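You operate a simulated robot arm through the tools that you are given. There is no shell and no other tool.

Carry out the task below with a simulated robot arm. There is one attempt and no reset: what you move stays moved.

## Task
Put things in order on the workbench top. At the end: the green brush stands where the brown shoe brush stood; the silver small socket stands where the green brush stood; the silver short bolt stands where the silver small socket stood; the brown shoe brush stands on top of the brown flat parcel (box); whatever was shut is shut again. Leave all else as you found it, and nothing knocked over.

It is judged by the outcome, as a careful person would: the job done as asked, and still so three seconds after it is handed in. It fails if anything else is knocked over, pushed out of place, dropped, spilled or broken.

## Robot
A 6-joint arm with a two-finger parallel gripper, fixed in place. Base frame: the origin is at the foot of the arm, x ahead of it, y to its left, z up; the work surface is at about z = 0.9. Units: m, rad, N and s.
With the tool pointing down near the work surface it reaches from about 0.24 to 0.64 m from the base axis. Its first joint turns from -1.152 to 1.152 rad. Payload 2.7 kg.
The tool frame sits at the grasp point between the pads (the TCP): z along the fingers, y along the line on which they close. The tips reach 0.023 m beyond it. Largest opening 0.094 m; finger width 0.038, thickness 0.01; the body of the gripper, 0.054 by 0.096 m, starts 0.039 m behind the TCP.
Orientation is that of the tool frame in the base frame, as a unit quaternion [w, x, y, z]. With the fingers straight down and closing along the base's y, the tool's x points along the base's -x, its y along +y and its z along -z.

## Interface
- The arm moves only by the tool move_arm. Its argument "commands" is a list of rows, each a list of 3 entries, a list of its own where there are three numbers: the shift along the tool's x, y, z in m, then the turn, a rotation vector about the tool's x, y, z in rad, then the closure, from 0 (fully open) to 1 (shut). In form: [[[x, y, z], [wx, wy, wz], claw], ...]. A call has 1 to 20 rows; each row shifts and turns the commanded pose from where the row before left it, along the tool's axes as they then stand. Each row takes 0.2 s and may step no farther than 0.05 m and 0.15 rad from the row before; otherwise, or with a gripper value out of range, the whole call is refused. A pose out of reach is approached as far as the arm can. The call stops where the force on the tool passes 40 N (or 10 N more than at its start, if that is more) or the arm is blocked; 0.2 s more then pass. Each finger travels about 0.045 m/s and halts on what it meets, pressing with about 30 N; the grip force reading is that of the motor and also rises with nothing between the fingers. The clock runs only during rows and for 0.2 s after the last one: add rows that do not move to give the fingers time. It gives the time, the measured TCP pose, the force on the tool (base axes), the opening and the grip force at its end, in the units of the frame above (readings bear some noise), with the torque about the TCP (base axes, N m) and any sound that the robot's microphone picked up, and new pictures: "views" is both (left out), scene, wrist or none.
- Cameras (640 x 400 px; columns grow to the right, rows downward): "scene" is fixed at [0.0878, -0.4643, 1.3827]; the picture's right is [0.47, -0.88, 0.00], its down [-0.67, -0.36, -0.65] and it looks along [0.57, 0.30, -0.76] (base axes); focal length 349 px, centre (320, 200). "wrist" rides on the gripper at [0.086, 0.016, -0.075] in the tool frame; the picture's right is [-0.18, 0.98, 0.00], its down [-0.58, -0.11, -0.81] and it looks along [-0.79, -0.15, 0.59] (tool axes); focal length 243 px, centre (320, 200). There is no depth. A picture from a camera that has moved, and an enlarged one, comes with that camera's place and axes in the base frame and with its lens.
- close_up(camera, box): a new picture of the part [left, top, right, bottom] of that camera's present view, enlarged. The clock stands still meanwhile.
- close_job(): hands the job in; it is judged then, once.

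Nothing tells you positions but the pictures and the camera data. Unless the task says otherwise, let go and move clear before handing in.

The tools are called after "Call:" as name(argument=value, ...) on one line, values as JSON. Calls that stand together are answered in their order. move_arm: Moves the arm, as the interface text tells. Its arguments: {"type":"object","properties":{"commands":{"type":"array","items":{"type":"array"}},"views":{"type":"string","enum":["both","scene","wrist","none"]}},"required":["commands"]} The other tools are called the same way: close_up (camera, box) takes an enlarged picture of a part of a camera's view; close_job () hands the job in.

At the start:

```text
clock: 0.0
tcp_pos: [0.2803, -0.3201, 1.136]
orientation: [0.0, 0.0, 1.0, 0.0]
contact_force: [0.4, -0.7, 0.5]
moment: [0.02, 0.0, -0.01]
grip_width: 0.0942
grasp_force: 0.1
```

scene: 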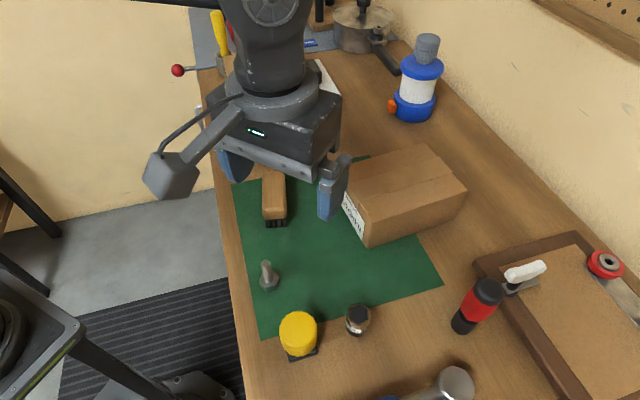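
wrist: 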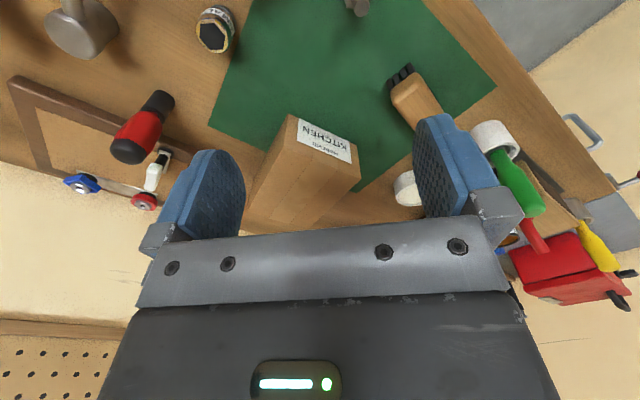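

I see a bench with a green mat, a brown brush, a bolt, a socket and a brown parcel. The green brush isn't clear yet, so I'll enlarge parts of the views first.

Call:
close_up(camera="scene", box=[220, 140, 480, 380])

Call:
close_up(camera="scene", box=[160, 0, 480, 200])

Call:
close_up(camera="wrist", box=[360, 0, 640, 320])

Call:
close_up(camera="wrist", box=[0, 0, 360, 230])

Call:
close_up(camera="scene", box=[420, 220, 640, 400])

```text
1.67 times, centred on (350, 260) of scene
camera zoom: at [0.0878, -0.4643, 1.3827], right [0.47, -0.88, 0.0], down [-0.67, -0.36, -0.65], along [0.57, 0.3, -0.76], focal length 582 px, centre (270, 100)
```

zoom: 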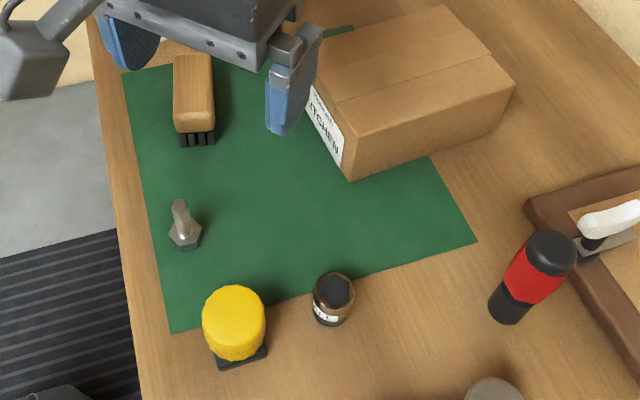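

```text
2.00 times, centred on (320, 100) of scene
camera zoom: at [0.0878, -0.4643, 1.3827], right [0.47, -0.88, 0.0], down [-0.67, -0.36, -0.65], along [0.57, 0.3, -0.76], focal length 699 px, centre (320, 400)
```

zoom: 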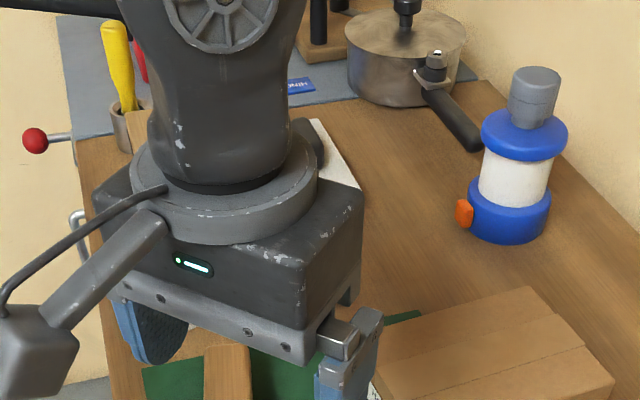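

```text
1.25 times, centred on (500, 160) of wrist
camera zoom: at [0.1939, -0.3036, 1.2106], right [0.18, 0.98, 0.0], down [0.58, -0.11, 0.81], along [0.79, -0.15, -0.59], focal length 303 px, centre (95, 250)
```

zoom: 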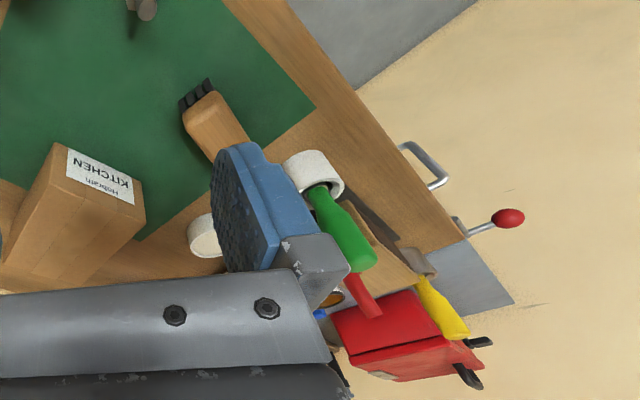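

```text
1.74 times, centred on (180, 115) of wrist
camera zoom: at [0.1939, -0.3036, 1.2106], right [0.18, 0.98, 0.0], down [0.58, -0.11, 0.81], along [0.79, -0.15, -0.59], focal length 422 px, centre (564, 348)
```

zoom: 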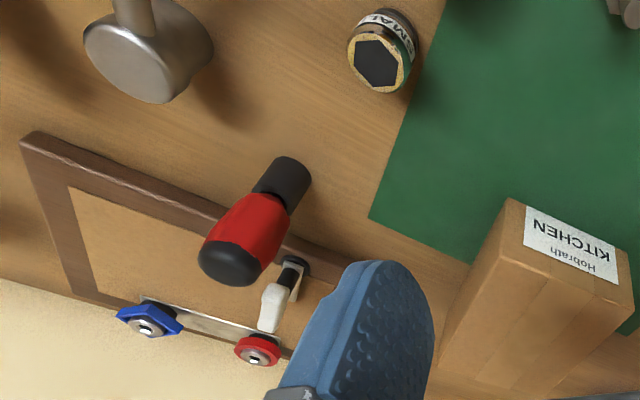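

```text
2.22 times, centred on (530, 310) of scene
camera zoom: at [0.0878, -0.4643, 1.3827], right [0.47, -0.88, 0.0], down [-0.67, -0.36, -0.65], along [0.57, 0.3, -0.76], focal length 776 px, centre (-147, -44)
```

zoom: 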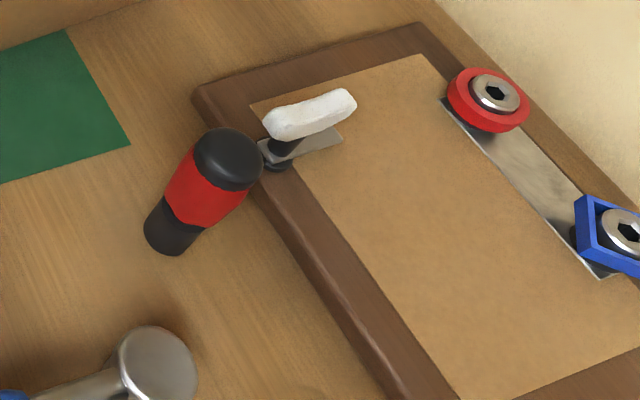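

The brown brush is near (0.40,-0.21). A green handle seems to stick up near (0.45,-0.12), hidden by the arm. I'll swing the arm to +y, staying high and at small x, to clear the scene camera.

Call:
move_arm(commands=[[[0, 0.03, -0.03], [0, 0, 0], 0], [[0, 0.05, -0.01], [0, 0, 0], 0], [[0, 0.05, 0], [0, 0, 0], 0], [[0, 0.05, 0], [0, 0, 0], 0], [[0, 0.05, 0], [0, 0, 0], 0], [[0, 0.05, 0], [0, 0, 0], 0], [[0, 0.05, 0], [0, 0, 0], 0], [[0, 0.05, 0], [0, 0, 0], 0]])

```text
refused: row 2 steps farther than a row can; nothing moved
```

The second row stepped slightly too far, so nothing moved. I'll send it again with smaller steps.

Call:
move_arm(commands=[[[0, 0.03, -0.03], [0, 0, 0], 0], [[0, 0.045, -0.01], [0, 0, 0], 0], [[0, 0.05, 0], [0, 0, 0], 0], [[0, 0.05, 0], [0, 0, 0], 0], [[0, 0.05, 0], [0, 0, 0], 0], [[0, 0.05, 0], [0, 0, 0], 0], [[0, 0.05, 0], [0, 0, 0], 0], [[0, 0.05, 0], [0, 0, 0], 0]])

```text
clock: 1.8
tcp_pos: [0.281, 0.0533, 1.1768]
orientation: [0.0, 0.0, 1.0, 0.0]
contact_force: [-0.5, -0.5, 0.6]
moment: [-0.03, -0.02, -0.05]
grip_width: 0.0941
grasp_force: 0.0
camera wrist: at [0.1936, 0.0716, 1.2512], right [0.18, 0.98, 0.0], down [0.58, -0.11, 0.81], along [0.79, -0.15, -0.59], focal length 243 px, centre (320, 200)
```

scene: 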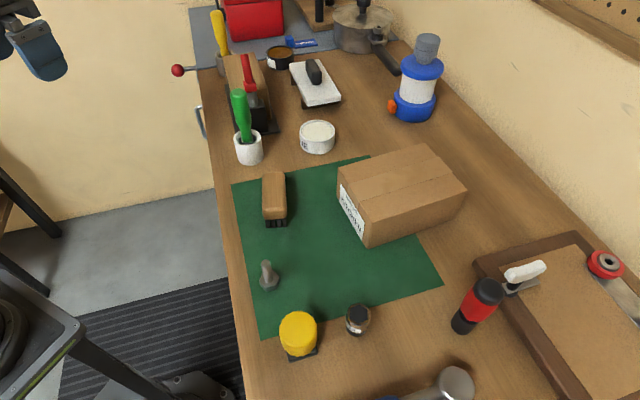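
wrist: 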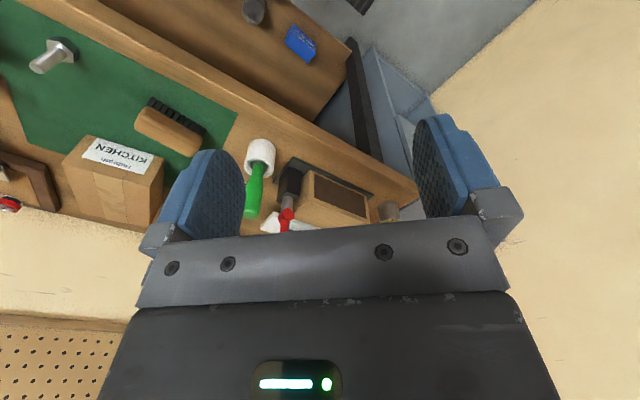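

Call:
close_up(camera="scene", box=[180, 60, 400, 240])

Call:
close_up(camera="scene", box=[170, 0, 390, 130])

Call:
close_up(camera="wrist", box=[0, 0, 440, 260])

Call:
close_up(camera="scene", box=[230, 230, 400, 380])

```text
2.22 times, centred on (290, 150) of scene
camera zoom: at [0.0878, -0.4643, 1.3827], right [0.47, -0.88, 0.0], down [-0.67, -0.36, -0.65], along [0.57, 0.3, -0.76], focal length 776 px, centre (387, 311)
```

zoom: 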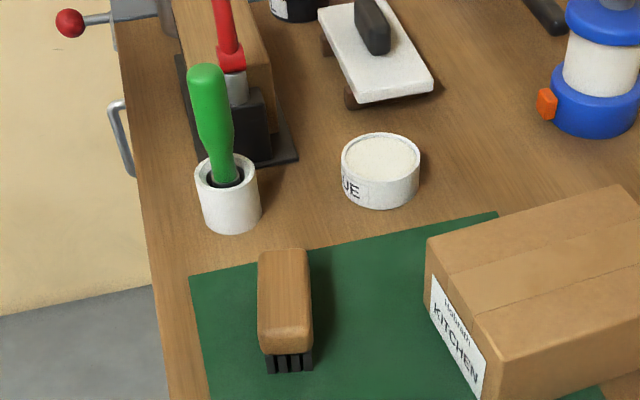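

```text
2.91 times, centred on (280, 65) of scene
camera zoom: at [0.0878, -0.4643, 1.3827], right [0.47, -0.88, 0.0], down [-0.67, -0.36, -0.65], along [0.57, 0.3, -0.76], focal length 1016 px, centre (436, 593)
```

zoom: 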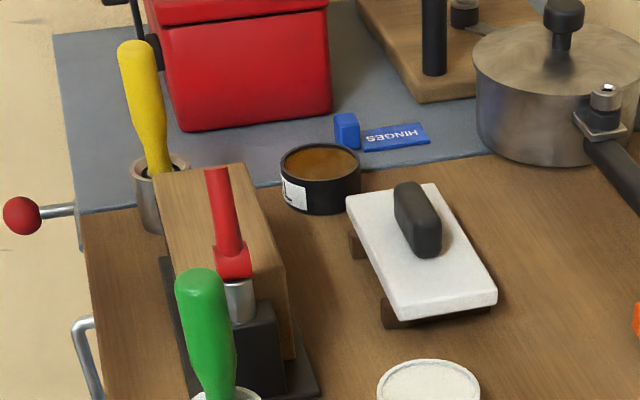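

```text
1.45 times, centred on (220, 130) of wrist
camera zoom: at [0.1936, 0.0716, 1.2512], right [0.18, 0.98, 0.0], down [0.58, -0.11, 0.81], along [0.79, -0.15, -0.59], focal length 353 px, centre (466, 302)
```

zoom: 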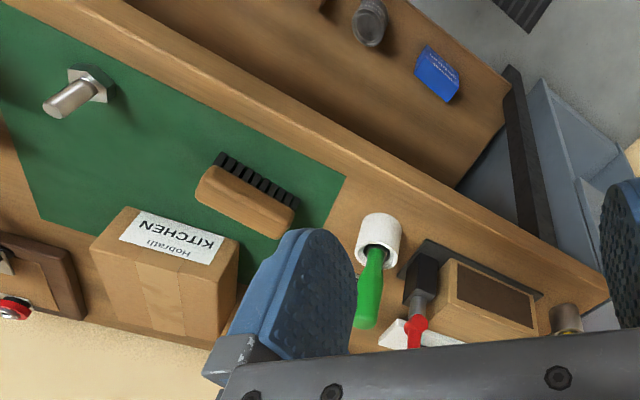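

```text
2.67 times, centred on (315, 305) of scene
camera zoom: at [0.0878, -0.4643, 1.3827], right [0.47, -0.88, 0.0], down [-0.67, -0.36, -0.65], along [0.57, 0.3, -0.76], focal length 932 px, centre (333, -80)
```

zoom: 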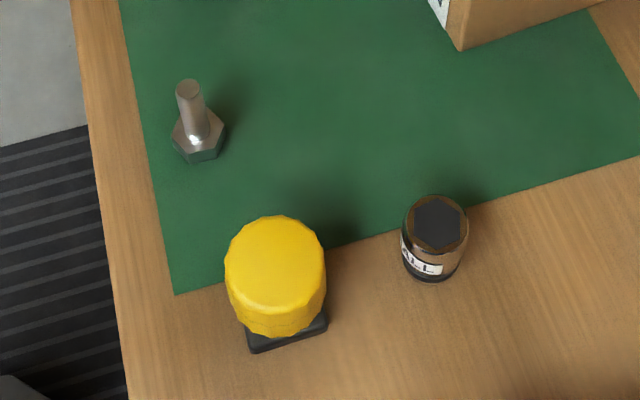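

The green brush stands in a white pot at about (0.474,-0.102). The other items are:
- brown brush: about (0.385,-0.21), lying along roughly 45°
- bolt: about (0.265,-0.288)
- socket: about (0.267,-0.429)
- KITCHEN parcel: about 0.07 m tall

The goals need no temporary spot. Next I'll hover near the brown brush with the gripper turned 45° to measure it better.

Call:
move_arm(commands=[[[-0.01, -0.045, 0], [0, 0, 0], 0], [[-0.01, -0.045, 0], [0, 0, 0], 0], [[-0.01, -0.045, 0], [0, 0, 0], 0], [[-0.01, -0.045, 0], [0, 0, 0], 0], [[-0.01, -0.045, 0], [0, 0, 0], 0], [[-0.01, -0.045, 0], [0, 0, 0], 0], [[0, 0, 0], [0, 0, -0.13], 0], [[0, 0, 0], [0, 0, -0.13], 0], [[0, 0, 0], [0, 0, -0.13], 0], [[0, 0, 0], [0, 0, -0.13], 0], [[0, 0, 0], [0, 0, -0.13], 0], [[0, 0, 0], [0, 0, -0.13], 0], [[0, 0, 0.04], [0, 0, 0], 0], [[0, 0, 0.04], [0, 0, 0], 0]])

```text
clock: 4.8
tcp_pos: [0.3397, -0.2159, 1.0944]
orientation: [0.0, -0.38, 0.925, 0.0]
contact_force: [0.6, -0.7, 0.5]
moment: [0.04, -0.02, 0.02]
grip_width: 0.0942
grasp_force: 0.1
camera wrist: at [0.2674, -0.2641, 1.1689], right [-0.56, 0.83, 0.0], down [0.49, 0.33, 0.81], along [0.67, 0.45, -0.59], focal length 243 px, centre (320, 200)
```

scene: 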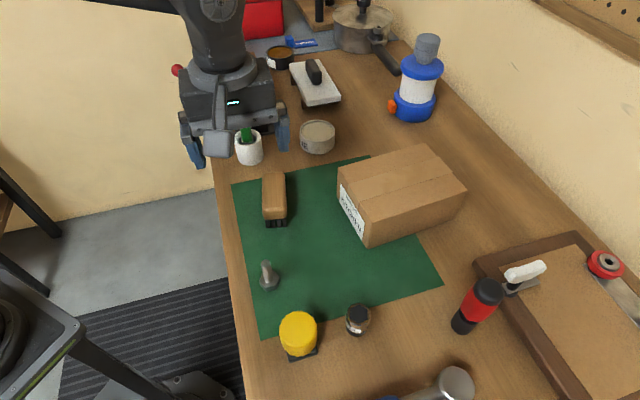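
wrist: 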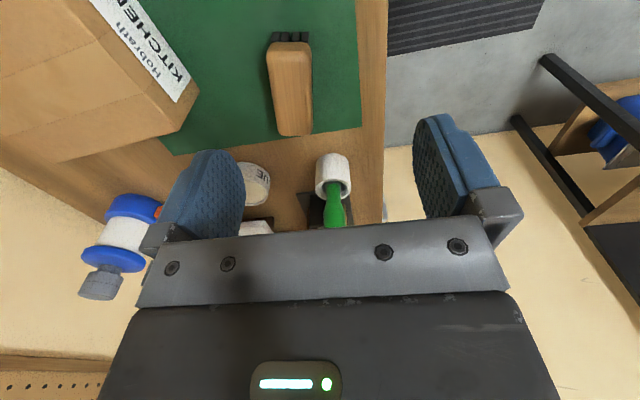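

Call:
close_up(camera="wrist", box=[220, 0, 400, 240])

Call:
close_up(camera="wrist", box=[280, 130, 400, 240])

Call:
close_up(camera="wrist", box=[0, 0, 220, 180])

```text
1.67 times, centred on (310, 120) of wrist
camera zoom: at [0.2674, -0.2641, 1.1689], right [-0.56, 0.83, 0.0], down [0.49, 0.33, 0.81], along [0.67, 0.45, -0.59], focal length 404 px, centre (337, 333)
```

zoom: 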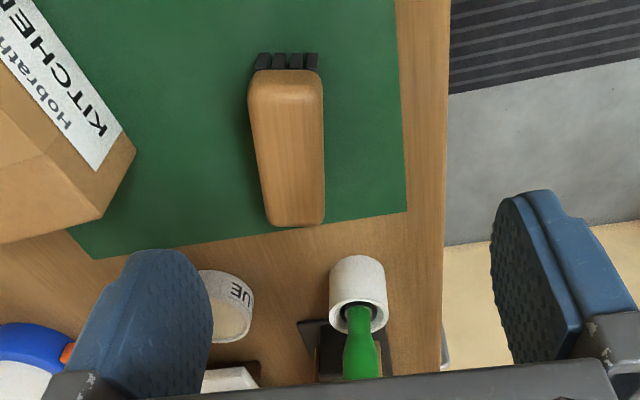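

```text
3.64 times, centred on (340, 185) of wrist
camera zoom: at [0.2674, -0.2641, 1.1689], right [-0.56, 0.83, 0.0], down [0.49, 0.33, 0.81], along [0.67, 0.45, -0.59], focal length 882 px, centre (247, 254)
```

zoom: 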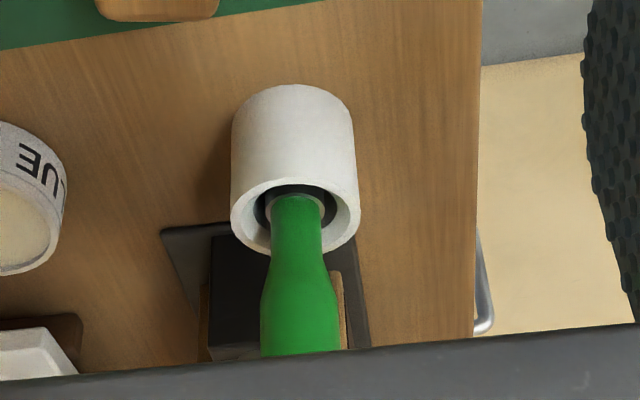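

```text
2.22 times, centred on (110, 90) of wrist
camera zoom: at [0.2674, -0.2641, 1.1689], right [-0.56, 0.83, 0.0], down [0.49, 0.33, 0.81], along [0.67, 0.45, -0.59], focal length 539 px, centre (787, 444)
```

zoom: 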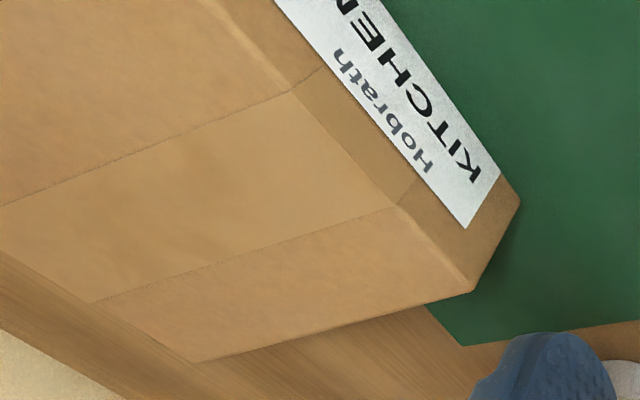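

The brown brush lies along about 33.5° with its centre near (0.389,-0.213), about 36 mm wide and topping out near z = 0.95. I'll align the gripper above it, go down part way and check.

Call:
move_arm(commands=[[[0, 0, 0], [0, 0, 0.1], 0], [[0, 0, 0], [0, 0, 0.095], 0], [[-0.0214, -0.0124, 0], [0, 0, 0], 0], [[-0.0213, -0.0124, 0], [0, 0, 0], 0], [[0, 0, 0.04], [0, 0, 0], 0], [[0, 0, 0.04], [0, 0, 0], 0], [[0, 0, 0], [0, 0, 0], 0]])

```text
clock: 6.4
tcp_pos: [0.3895, -0.2131, 1.0159]
orientation: [0.0, -0.289, 0.957, -0.001]
contact_force: [-0.4, -0.8, -0.2]
moment: [-0.01, 0.0, 0.0]
grip_width: 0.0938
grasp_force: 0.1
camera wrist: at [0.309, -0.247, 1.0903], right [-0.39, 0.92, 0.0], down [0.54, 0.23, 0.81], along [0.74, 0.31, -0.59], focal length 243 px, centre (320, 200)
```

scene: 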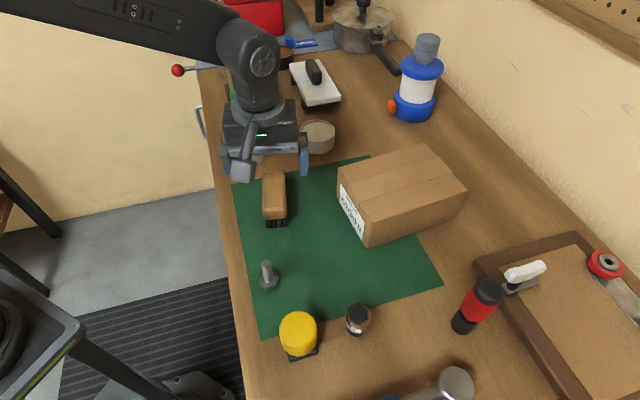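
wrist: 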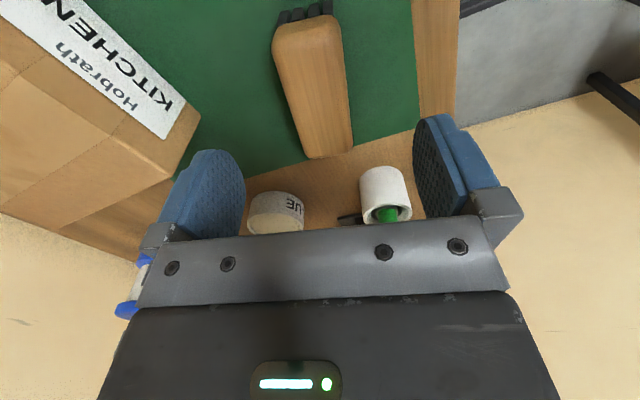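

The gripper is aligned with the brush. I'll go down to z ≈ 0.936 and close.

Call:
move_arm(commands=[[[0, 0, 0.04], [0, 0, 0], 0], [[0, 0, 0.03], [0, 0, 0], 0], [[0, 0, 0.01], [0, 0, 0], 0], [[0, 0, 0], [0, 0, 0], 0.4], [[0, 0, 0], [0, 0, 0], 0.6], [[0, 0, 0], [0, 0, 0], 0.8], [[0, 0, 0], [0, 0, 0], 1], [[0, 0, 0], [0, 0, 0], 1], [[0, 0, 0], [0, 0, 0], 1], [[0, 0, 0], [0, 0, 0], 1]])

```text
clock: 8.6
tcp_pos: [0.3904, -0.2142, 0.9363]
orientation: [0.0, -0.289, 0.957, 0.0]
contact_force: [0.4, -0.1, -0.2]
moment: [0.0, 0.0, -0.01]
grip_width: 0.0399
grasp_force: 29.8
camera wrist: at [0.309, -0.2469, 1.0112], right [-0.39, 0.92, 0.0], down [0.54, 0.23, 0.81], along [0.74, 0.31, -0.59], focal length 243 px, centre (320, 200)
```

scene: 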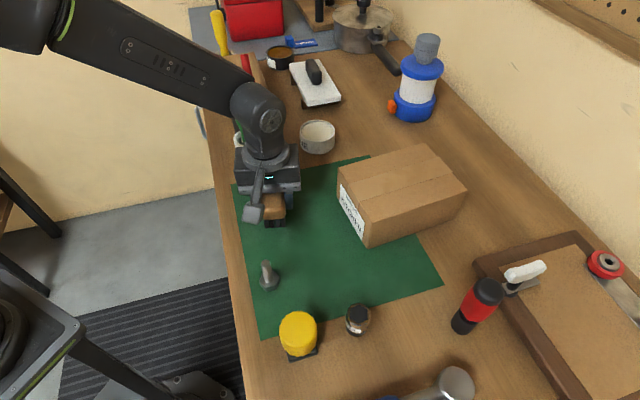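
wrist: 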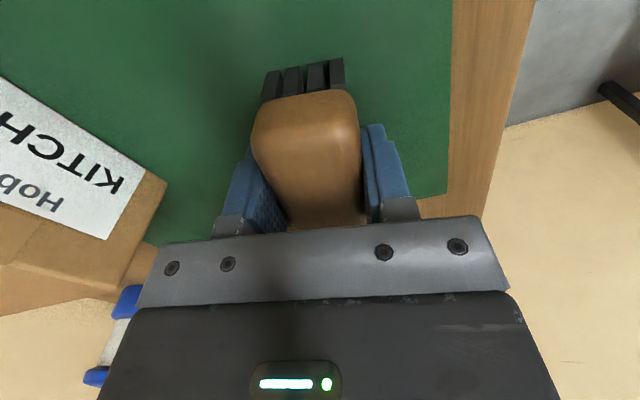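

The brush is gripped at a width of 40 mm. I'll lift it straight up and look at the parcel.

Call:
move_arm(commands=[[[0, 0, -0.02], [0, 0, 0], 1], [[0, 0, -0.04], [0, 0, 0], 1], [[0, 0, -0.05], [0, 0, 0], 1], [[0, 0, -0.04], [0, 0, 0], 1], [[0, 0, -0.04], [0, 0, 0], 1], [[0, 0, 0], [0, 0, 0], 1]])

Call:
close_up(camera="scene", box=[200, 60, 480, 260])

Call:
close_up(camera="wrist", box=[0, 0, 640, 240])

```text
clock: 10.0
tcp_pos: [0.3882, -0.2128, 1.1252]
orientation: [0.0, -0.288, 0.958, 0.0]
contact_force: [0.8, -0.7, -0.9]
moment: [0.01, -0.01, 0.04]
grip_width: 0.0396
grasp_force: 30.0
camera wrist: at [0.3068, -0.2458, 1.2004], right [-0.39, 0.92, 0.0], down [0.54, 0.23, 0.81], along [0.74, 0.31, -0.59], focal length 243 px, centre (320, 200)
```

scene: 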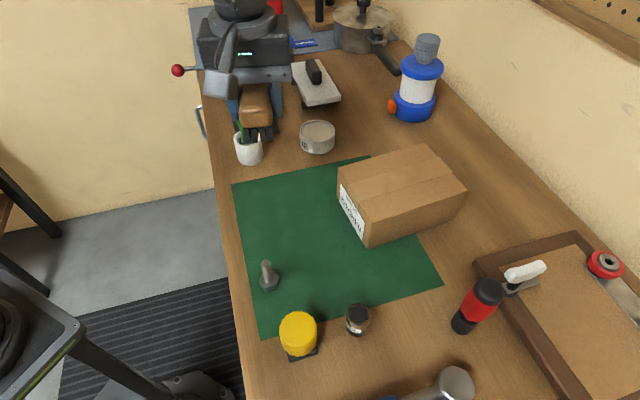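
wrist: 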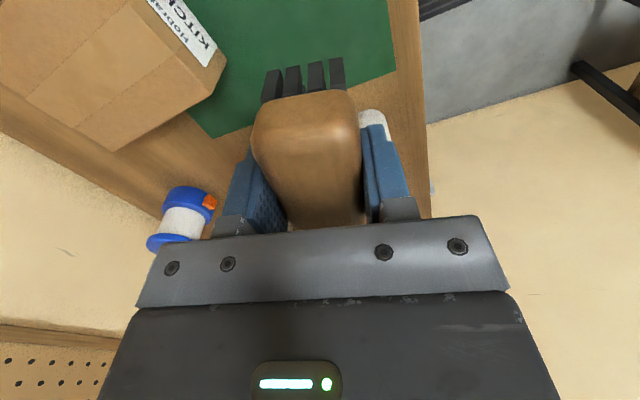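

```text
2.00 times, centred on (340, 160) of scene
camera zoom: at [0.0878, -0.4643, 1.3827], right [0.47, -0.88, 0.0], down [-0.67, -0.36, -0.65], along [0.57, 0.3, -0.76], focal length 699 px, centre (280, 280)
```

zoom: 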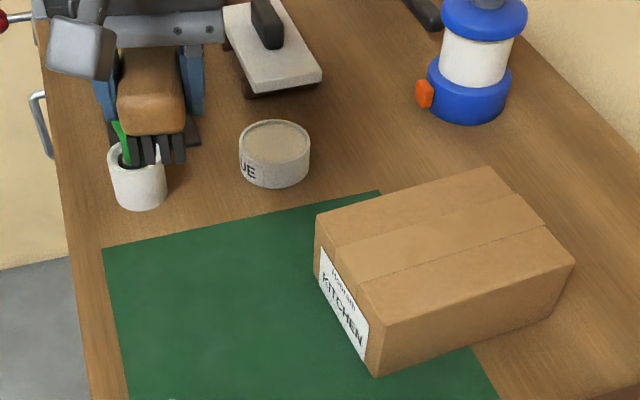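

```text
1.00 times, centred on (320, 120) of wrist (not enlarged: the box is as wide or as high as the picture)
camera zoom: at [0.3068, -0.2458, 1.2004], right [-0.39, 0.92, 0.0], down [0.54, 0.23, 0.81], along [0.74, 0.31, -0.59], focal length 243 px, centre (320, 280)
```

zoom: 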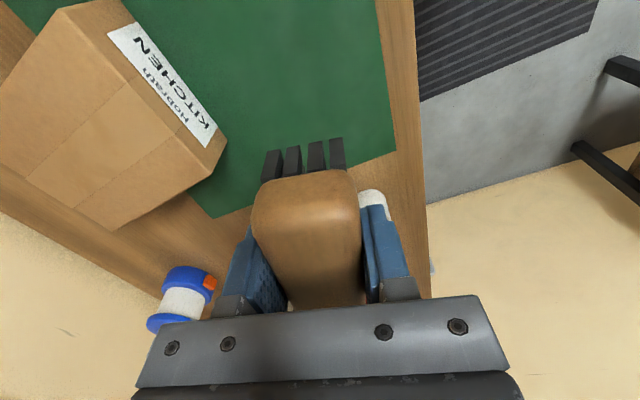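

The parcel top is at about z = 0.975 with its centre near (0.495,-0.395). Its short side runs at about 48°. I'll turn the brush to match and carry it above (0.48,-0.382).

Call:
move_arm(commands=[[[0, 0, 0], [0, 0, -0.125], 1], [[0, 0, 0], [0, 0, -0.125], 1], [[0.0128, -0.0363, 0], [0, 0, 0], 1], [[0.0128, -0.0363, 0], [0, 0, 0], 1], [[0.0128, -0.0363, 0], [0, 0, 0], 1], [[0.0128, -0.0363, 0], [0, 0, 0], 1], [[0.0128, -0.0363, 0], [0, 0, 0], 1], [[0, 0, 0], [0, 0, 0], 1], [[0, 0, 0.04], [0, 0, 0], 1], [[0, 0, 0.02], [0, 0, 0], 1], [[0, 0, 0], [0, 0, 0], 1]])

Call:
close_up(camera="scene", box=[280, 60, 520, 260])

```text
clock: 12.4
tcp_pos: [0.4689, -0.3681, 1.062]
orientation: [0.0, -0.405, 0.914, -0.001]
contact_force: [0.9, -0.5, -1.0]
moment: [-0.03, 0.0, -0.01]
grip_width: 0.0398
grasp_force: 29.5
out of reach, approached as far as the arm can: row 7
camera wrist: at [0.399, -0.4207, 1.1372], right [-0.61, 0.8, 0.0], down [0.47, 0.36, 0.81], along [0.64, 0.49, -0.59], focal length 243 px, centre (320, 200)
```

scene: 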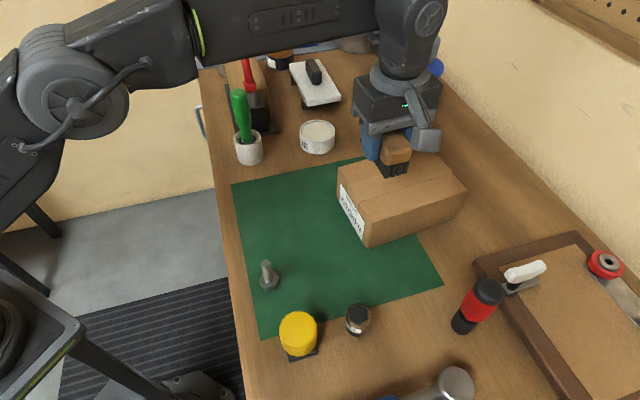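
wrist: 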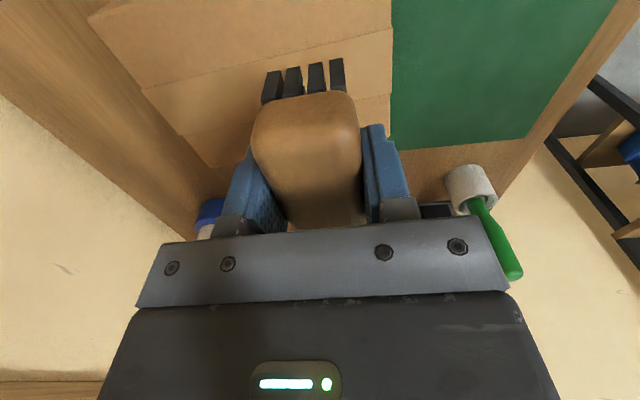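

```text
2.00 times, centred on (400, 160) of scene
camera zoom: at [0.0878, -0.4643, 1.3827], right [0.47, -0.88, 0.0], down [-0.67, -0.36, -0.65], along [0.57, 0.3, -0.76], focal length 699 px, centre (160, 280)
```

zoom: 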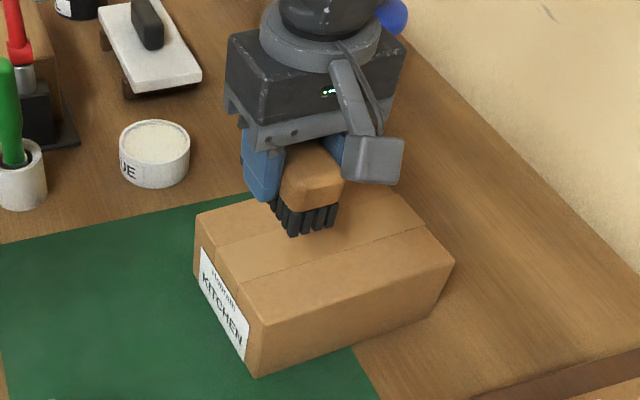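

The arm clipped slightly short, at (0.469,-0.368), but the brush is still well over the parcel. I'll lower it, nudge it a little inward and come down gently.

Call:
move_arm(commands=[[[0, 0, 0.03], [0, 0, 0], 1], [[0, -0.012, 0], [0, 0, 0], 1], [[0, 0, 0.012], [0, 0, 0], 1], [[0, 0, 0], [0, 0, 0], 1]], views="both")

Call:
close_up(camera="scene", box=[320, 110, 480, 250])

```text
clock: 13.4
tcp_pos: [0.4771, -0.3769, 1.0196]
orientation: [0.001, -0.405, 0.914, -0.001]
contact_force: [0.4, -0.1, -1.0]
moment: [-0.05, 0.02, -0.02]
grip_width: 0.0396
grasp_force: 30.4
camera wrist: at [0.4082, -0.4296, 1.0951], right [-0.61, 0.8, 0.0], down [0.47, 0.36, 0.81], along [0.64, 0.49, -0.59], focal length 243 px, centre (320, 200)
```

scene: 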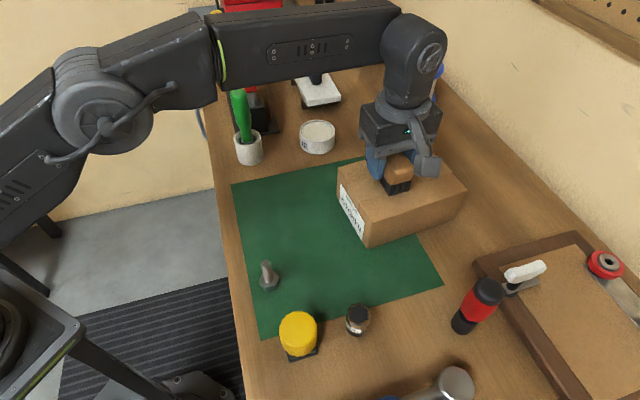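
wrist: 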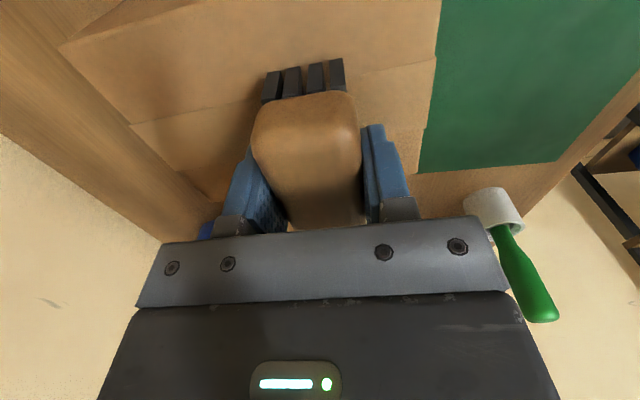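

```text
2.86 times, centred on (400, 180) of scene
camera zoom: at [0.0878, -0.4643, 1.3827], right [0.47, -0.88, 0.0], down [-0.67, -0.36, -0.65], along [0.57, 0.3, -0.76], focal length 998 px, centre (91, 257)
```

zoom: 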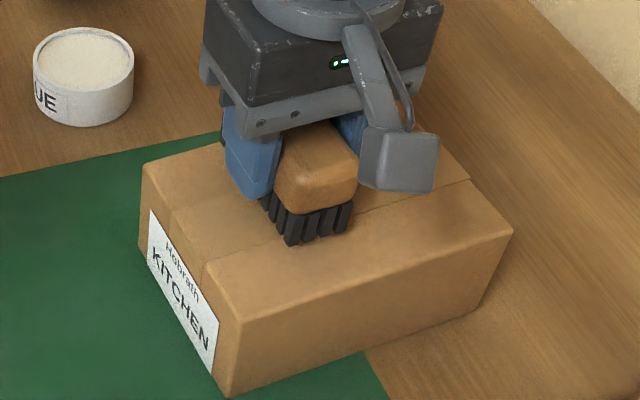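

I'll shift 8 mm toward the near edge to centre it better, then lower in small steps until contact.

Call:
move_arm(commands=[[[0.008, 0, 0], [0, 0, 0], 1], [[0, 0, 0.004], [0, 0, 0], 1], [[0, 0, 0.003], [0, 0, 0], 1], [[0, 0, 0], [0, 0, 0], 1]], views="none")

Call:
close_up(camera="scene", box=[320, 110, 480, 250])

```text
clock: 14.4
tcp_pos: [0.4734, -0.3835, 1.0139]
orientation: [-0.001, -0.406, 0.914, 0.0]
contact_force: [-0.1, 0.7, -1.7]
moment: [0.05, -0.04, -0.02]
grip_width: 0.0398
grasp_force: 29.7
```

```text
2.86 times, centred on (400, 180) of scene
camera zoom: at [0.0878, -0.4643, 1.3827], right [0.47, -0.88, 0.0], down [-0.67, -0.36, -0.65], along [0.57, 0.3, -0.76], focal length 998 px, centre (91, 257)
```

zoom: 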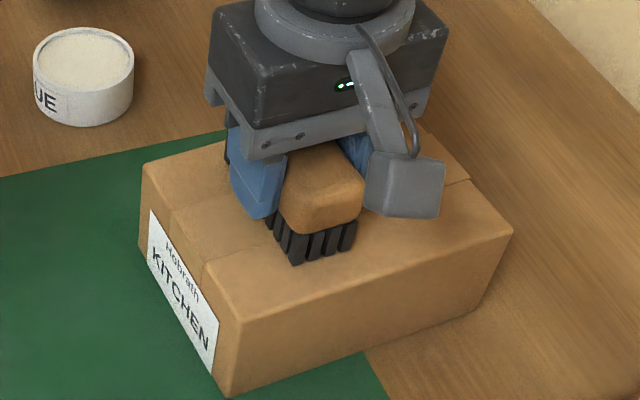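

Call:
move_arm(commands=[[[0, 0, 0.002], [0, 0, 0], 1], [[0, 0, 0.002], [0, 0, 0], 1]], views="none")

```text
clock: 15.0
tcp_pos: [0.4726, -0.3834, 1.0116]
orientation: [0.001, -0.406, 0.914, -0.001]
contact_force: [-2.2, 3.9, 9.3]
moment: [0.32, 0.08, 0.03]
grip_width: 0.0394
grasp_force: 29.5
```

There is contact at z ≈ 1.011. I'll release and retreat straight up.

Call:
move_arm(commands=[[[0, 0, -0.001], [0, 0, 0], 1], [[0, 0, 0], [0, 0, 0], 0.5], [[0, 0, 0], [0, 0, 0], 0.2], [[0, 0, 0], [0, 0, 0], 0.2], [[0, 0, -0.03], [0, 0, 0], 0.2], [[0, 0, -0.04], [0, 0, 0], 0.2], [[0, 0.02, -0.04], [0, 0, 0], 0.2], [[0, 0.04, 0], [0, 0, 0], 0], [[0, 0.04, 0], [0, 0, 0], 0]])

Call:
close_up(camera="scene", box=[320, 110, 480, 250])

```text
clock: 17.0
tcp_pos: [0.3981, -0.3162, 1.1179]
orientation: [0.001, -0.405, 0.914, -0.001]
contact_force: [-0.4, -0.4, -0.1]
moment: [-0.02, 0.01, 0.04]
grip_width: 0.094
grasp_force: 0.0
camera wrist: at [0.3282, -0.3689, 1.1928], right [-0.6, 0.8, 0.0], down [0.47, 0.36, 0.81], along [0.64, 0.49, -0.59], focal length 243 px, centre (320, 200)
```

scene: 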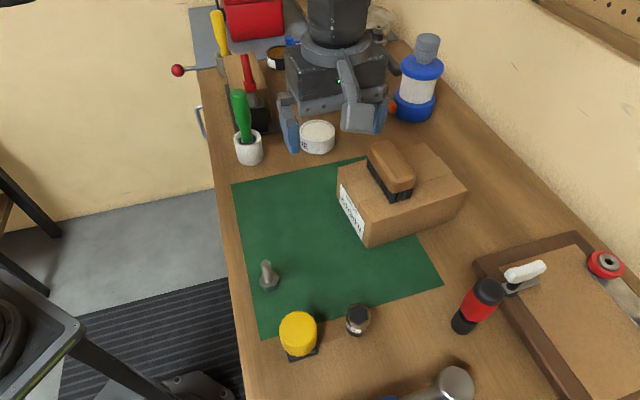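
wrist: 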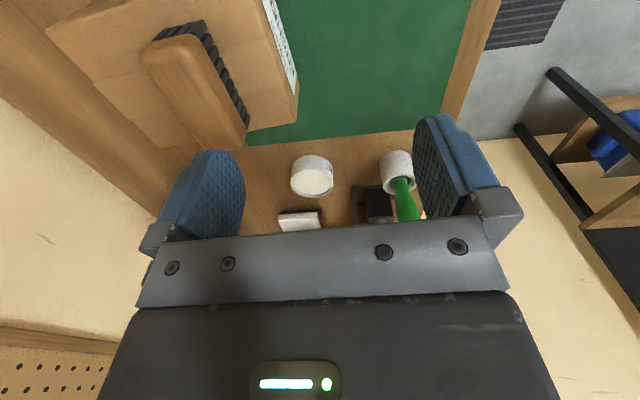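

```text
2.86 times, centred on (400, 180) of scene
camera zoom: at [0.0878, -0.4643, 1.3828], right [0.47, -0.88, 0.0], down [-0.67, -0.36, -0.65], along [0.57, 0.3, -0.76], focal length 998 px, centre (91, 257)
```

zoom: 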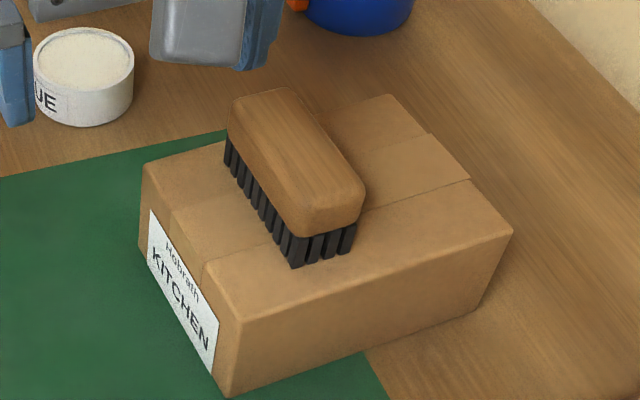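

The brown brush stands on the parcel. Next is the green brush: I put its pot at about (0.483,-0.095) with the handle top near z = 1.055. I'll approach high and stop short to measure it.

Call:
move_arm(commands=[[[0, 0, -0.02], [0, 0, 0], 0], [[-0.04, 0.0214, 0], [0, 0, 0], 0], [[-0.04, 0.0214, 0], [0, 0, 0], 0], [[-0.04, 0.0214, 0], [0, 0, 0], 0], [[-0.04, 0.0214, 0], [0, 0, 0], 0.3], [[0, 0, 0], [0, 0, 0], 0.3]])

Call:
close_up(camera="wrist", box=[240, 20, 400, 220])

```text
clock: 18.4
tcp_pos: [0.4442, -0.142, 1.1401]
orientation: [0.0, -0.406, 0.914, 0.0]
contact_force: [-0.3, 0.1, 0.0]
moment: [-0.01, 0.01, 0.02]
grip_width: 0.0657
grasp_force: 0.1
camera wrist: at [0.3741, -0.1945, 1.2149], right [-0.6, 0.8, 0.0], down [0.47, 0.36, 0.81], along [0.64, 0.49, -0.59], focal length 243 px, centre (320, 200)
```

scene: 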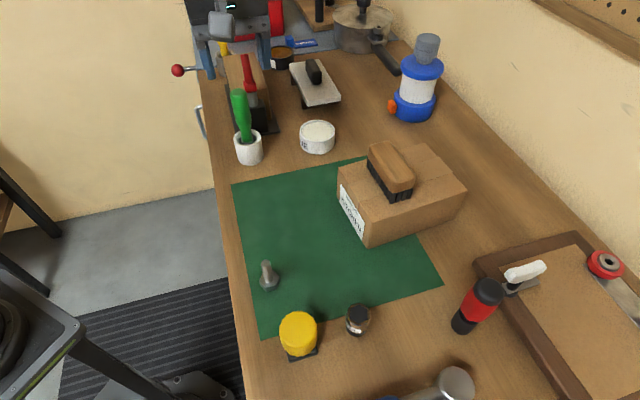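
wrist: 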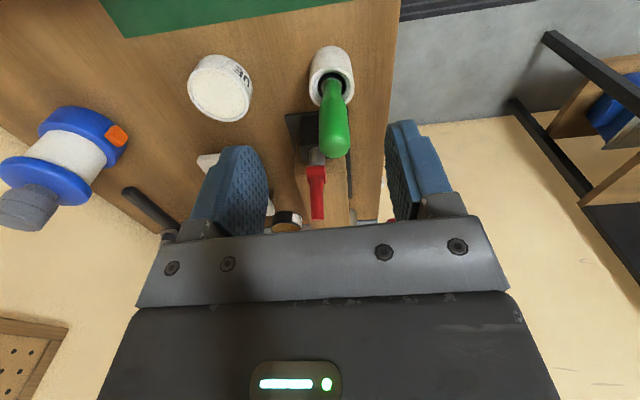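

```text
2.00 times, centred on (320, 120) of wrist
camera zoom: at [0.3741, -0.1945, 1.2149], right [-0.6, 0.8, 0.0], down [0.47, 0.36, 0.81], along [0.64, 0.49, -0.59], focal length 485 px, centre (320, 360)
```

zoom: 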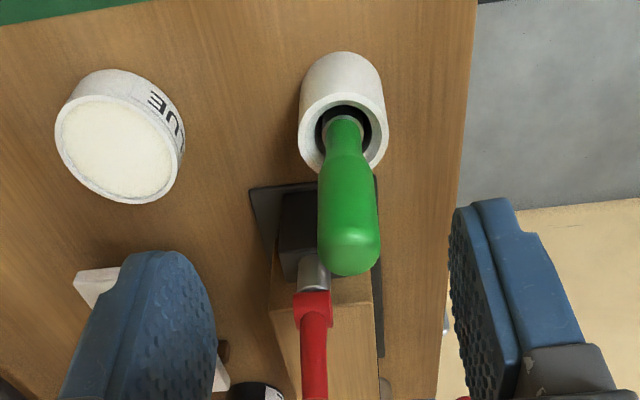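

The handle's centre is at about (0.482,-0.096), with its top near 1.05 and a bulb about 27 mm wide. I'll centre over it, lower to z ≈ 1.02, grip, then lift 1.5 cm to see whether the pot comes along.

Call:
move_arm(commands=[[[-0.03, 0.0014, 0], [0, 0, 0], 0.3], [[-0.0295, 0.0014, 0], [0, 0, 0], 0.3], [[0, 0, 0.03], [0, 0, 0], 0.3], [[0, 0, 0], [0, 0, 0], 0.3]])

```text
clock: 19.4
tcp_pos: [0.4816, -0.0947, 1.1097]
orientation: [0.0, -0.405, 0.914, 0.0]
contact_force: [-0.1, -0.5, 0.3]
moment: [0.03, -0.02, -0.01]
grip_width: 0.0657
grasp_force: 0.1
camera wrist: at [0.412, -0.1468, 1.1842], right [-0.61, 0.8, 0.0], down [0.47, 0.36, 0.81], along [0.64, 0.49, -0.59], focal length 243 px, centre (320, 200)
```

scene: 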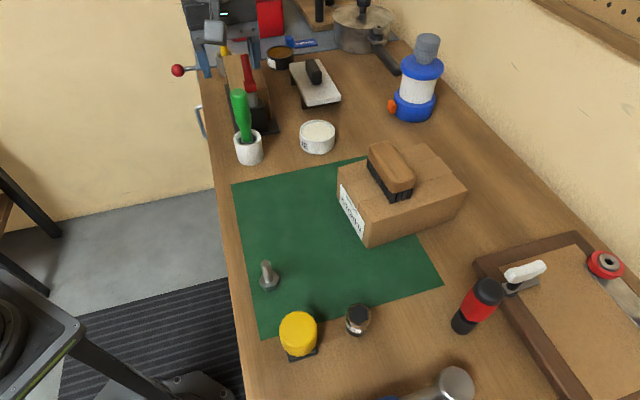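
wrist: 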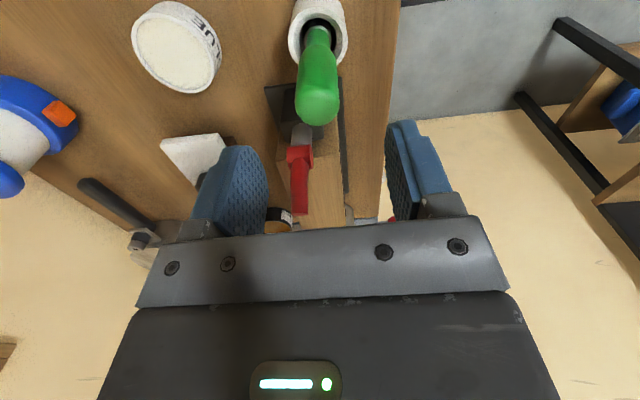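

Call:
move_arm(commands=[[[0, 0, 0.04], [0, 0, 0], 0.3], [[0, 0, 0.03], [0, 0, 0], 0.3], [[0, 0, 0.02], [0, 0, 0], 0.3], [[0, 0, 0], [0, 0, 0], 0.5], [[0, 0, 0], [0, 0, 0], 0.7], [[0, 0, 0], [0, 0, 0], 0.9], [[0, 0, 0], [0, 0, 0], 1], [[0, 0, 0], [0, 0, 0], 1], [[0, 0, 0], [0, 0, 0], 1]])

Call:
close_up(camera="scene", box=[180, 60, 340, 180])

```text
clock: 21.4
tcp_pos: [0.4812, -0.0952, 1.0186]
orientation: [0.001, -0.405, 0.914, 0.0]
contact_force: [0.0, 0.6, -0.8]
moment: [0.01, -0.01, 0.04]
grip_width: 0.0276
grasp_force: 30.5
camera wrist: at [0.4103, -0.1474, 1.0943], right [-0.61, 0.8, 0.0], down [0.47, 0.36, 0.81], along [0.64, 0.49, -0.59], focal length 243 px, centre (320, 200)
```

scene: 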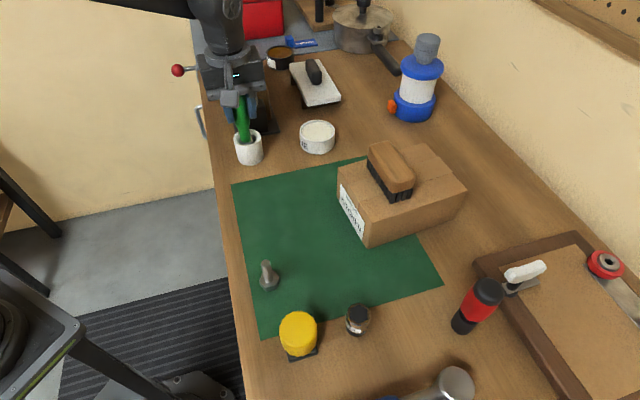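
wrist: 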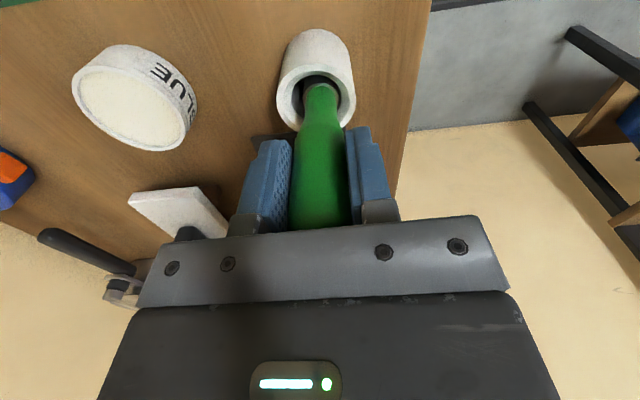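

```text
3.33 times, centred on (260, 120) of scene
camera zoom: at [0.0878, -0.4643, 1.3827], right [0.47, -0.88, 0.0], down [-0.67, -0.36, -0.65], along [0.57, 0.3, -0.76], focal length 1165 px, centre (520, 467)
```

zoom: 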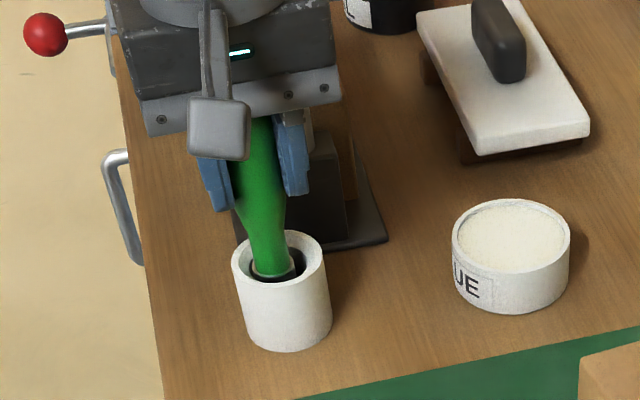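

Gripped at 27.6 mm. I'll lift 15 mm and check whether the pot rises too.

Call:
move_arm(commands=[[[0, 0, -0.005], [0, 0, 0], 1], [[0, 0, -0.01], [0, 0, 0], 1], [[0, 0, 0], [0, 0, 0], 1]])

Call:
close_up(camera="scene", box=[180, 60, 340, 180])

Call:
close_up(camera="wrist", box=[240, 0, 420, 180])

```text
clock: 22.2
tcp_pos: [0.4805, -0.0942, 1.0347]
orientation: [0.0, -0.406, 0.914, -0.001]
contact_force: [0.7, 0.2, 0.0]
moment: [-0.02, 0.06, 0.04]
grip_width: 0.0274
grasp_force: 30.4
camera wrist: at [0.4104, -0.1459, 1.1104], right [-0.61, 0.8, 0.0], down [0.47, 0.36, 0.81], along [0.64, 0.49, -0.59], focal length 243 px, centre (320, 200)
```

scene: 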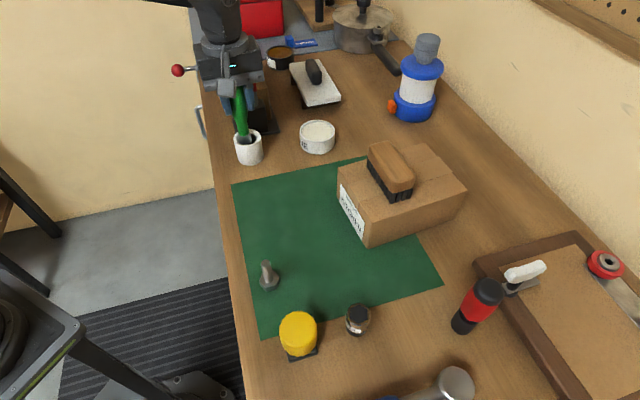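
wrist: 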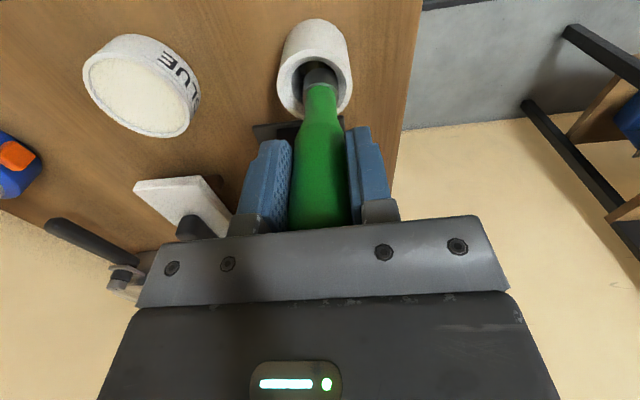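

```text
3.33 times, centred on (260, 120) of scene
camera zoom: at [0.0878, -0.4643, 1.3827], right [0.47, -0.88, 0.0], down [-0.67, -0.36, -0.65], along [0.57, 0.3, -0.76], focal length 1165 px, centre (520, 467)
```

zoom: 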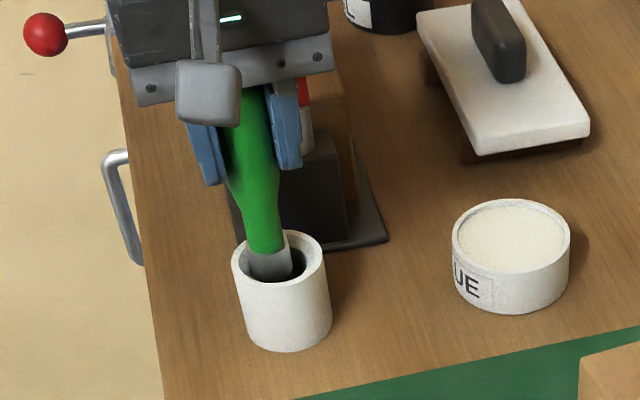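

```text
2.22 times, centred on (330, 90) of wrist
camera zoom: at [0.4104, -0.1459, 1.1104], right [-0.61, 0.8, 0.0], down [0.47, 0.36, 0.81], along [0.64, 0.49, -0.59], focal length 539 px, centre (298, 444)
```

zoom: 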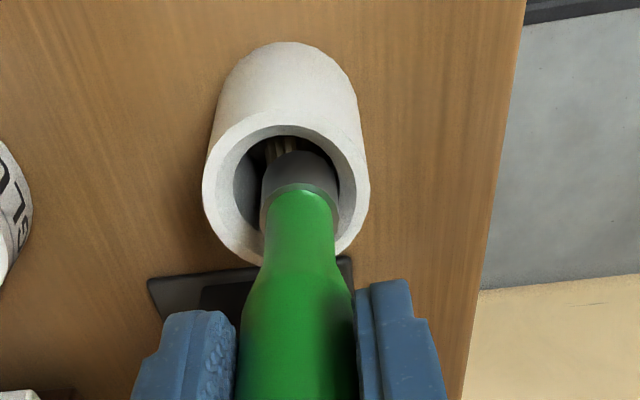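

The brush comes out of the pot alone, with ferrule and bristles visible, so the pot is a separate holder and must stay. The brush stood upright with a gap all round it, so it should be able to stand on its own. I'll lift it fully clear and inspect it.

Call:
move_arm(commands=[[[0, 0, -0.02], [0, 0, 0], 1], [[0, 0, -0.02], [0, 0, 0], 1], [[0, 0, -0.03], [0, 0, 0], 1], [[0, 0, -0.03], [0, 0, 0], 1], [[0, 0, 0], [0, 0, 0], 1]])

Call:
close_up(camera="scene", box=[180, 40, 340, 180])

Call:
close_up(camera="wrist", box=[220, 0, 420, 220])

```text
clock: 23.4
tcp_pos: [0.4803, -0.0945, 1.1371]
orientation: [-0.001, -0.405, 0.914, 0.0]
contact_force: [0.3, 0.6, -0.8]
moment: [0.0, -0.01, -0.01]
grip_width: 0.0276
grasp_force: 29.9
camera wrist: at [0.4107, -0.1467, 1.2114], right [-0.61, 0.8, 0.0], down [0.47, 0.36, 0.81], along [0.64, 0.49, -0.59], focal length 243 px, centre (320, 200)
```

scene: 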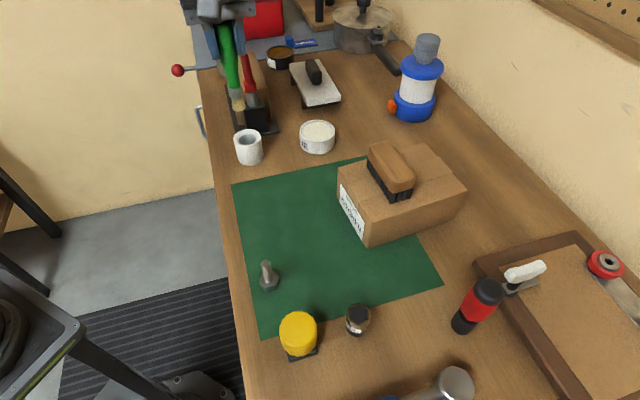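
wrist: 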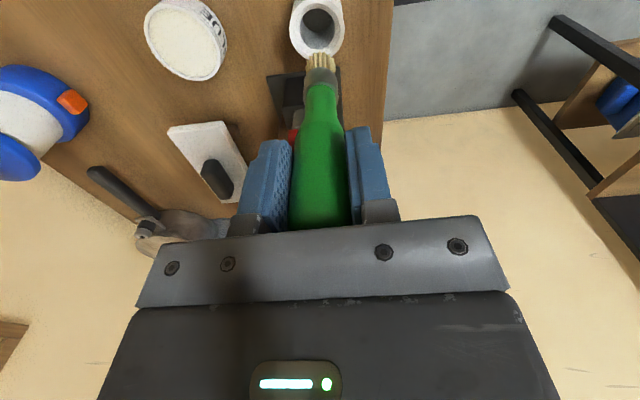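

```text
2.86 times, centred on (260, 110) of scene
camera zoom: at [0.0878, -0.4643, 1.3827], right [0.47, -0.88, 0.0], down [-0.67, -0.36, -0.65], along [0.57, 0.3, -0.76], focal length 998 px, centre (491, 457)
```

zoom: 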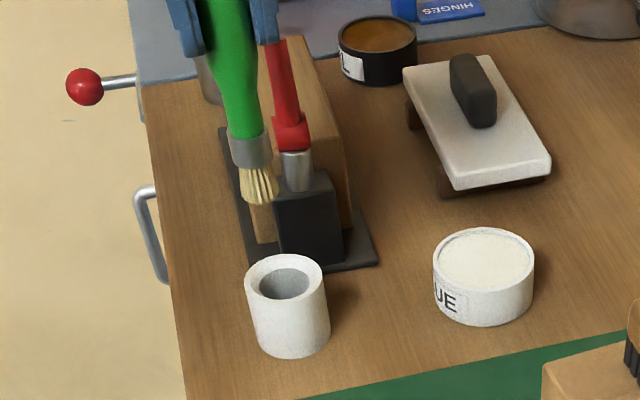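

```text
1.82 times, centred on (320, 110) of wrist
camera zoom: at [0.4107, -0.1467, 1.2114], right [-0.61, 0.8, 0.0], down [0.47, 0.36, 0.81], along [0.64, 0.49, -0.59], focal length 441 px, centre (320, 364)
```

zoom: 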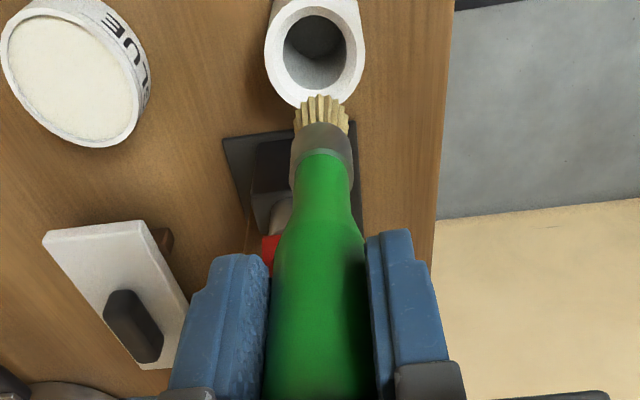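

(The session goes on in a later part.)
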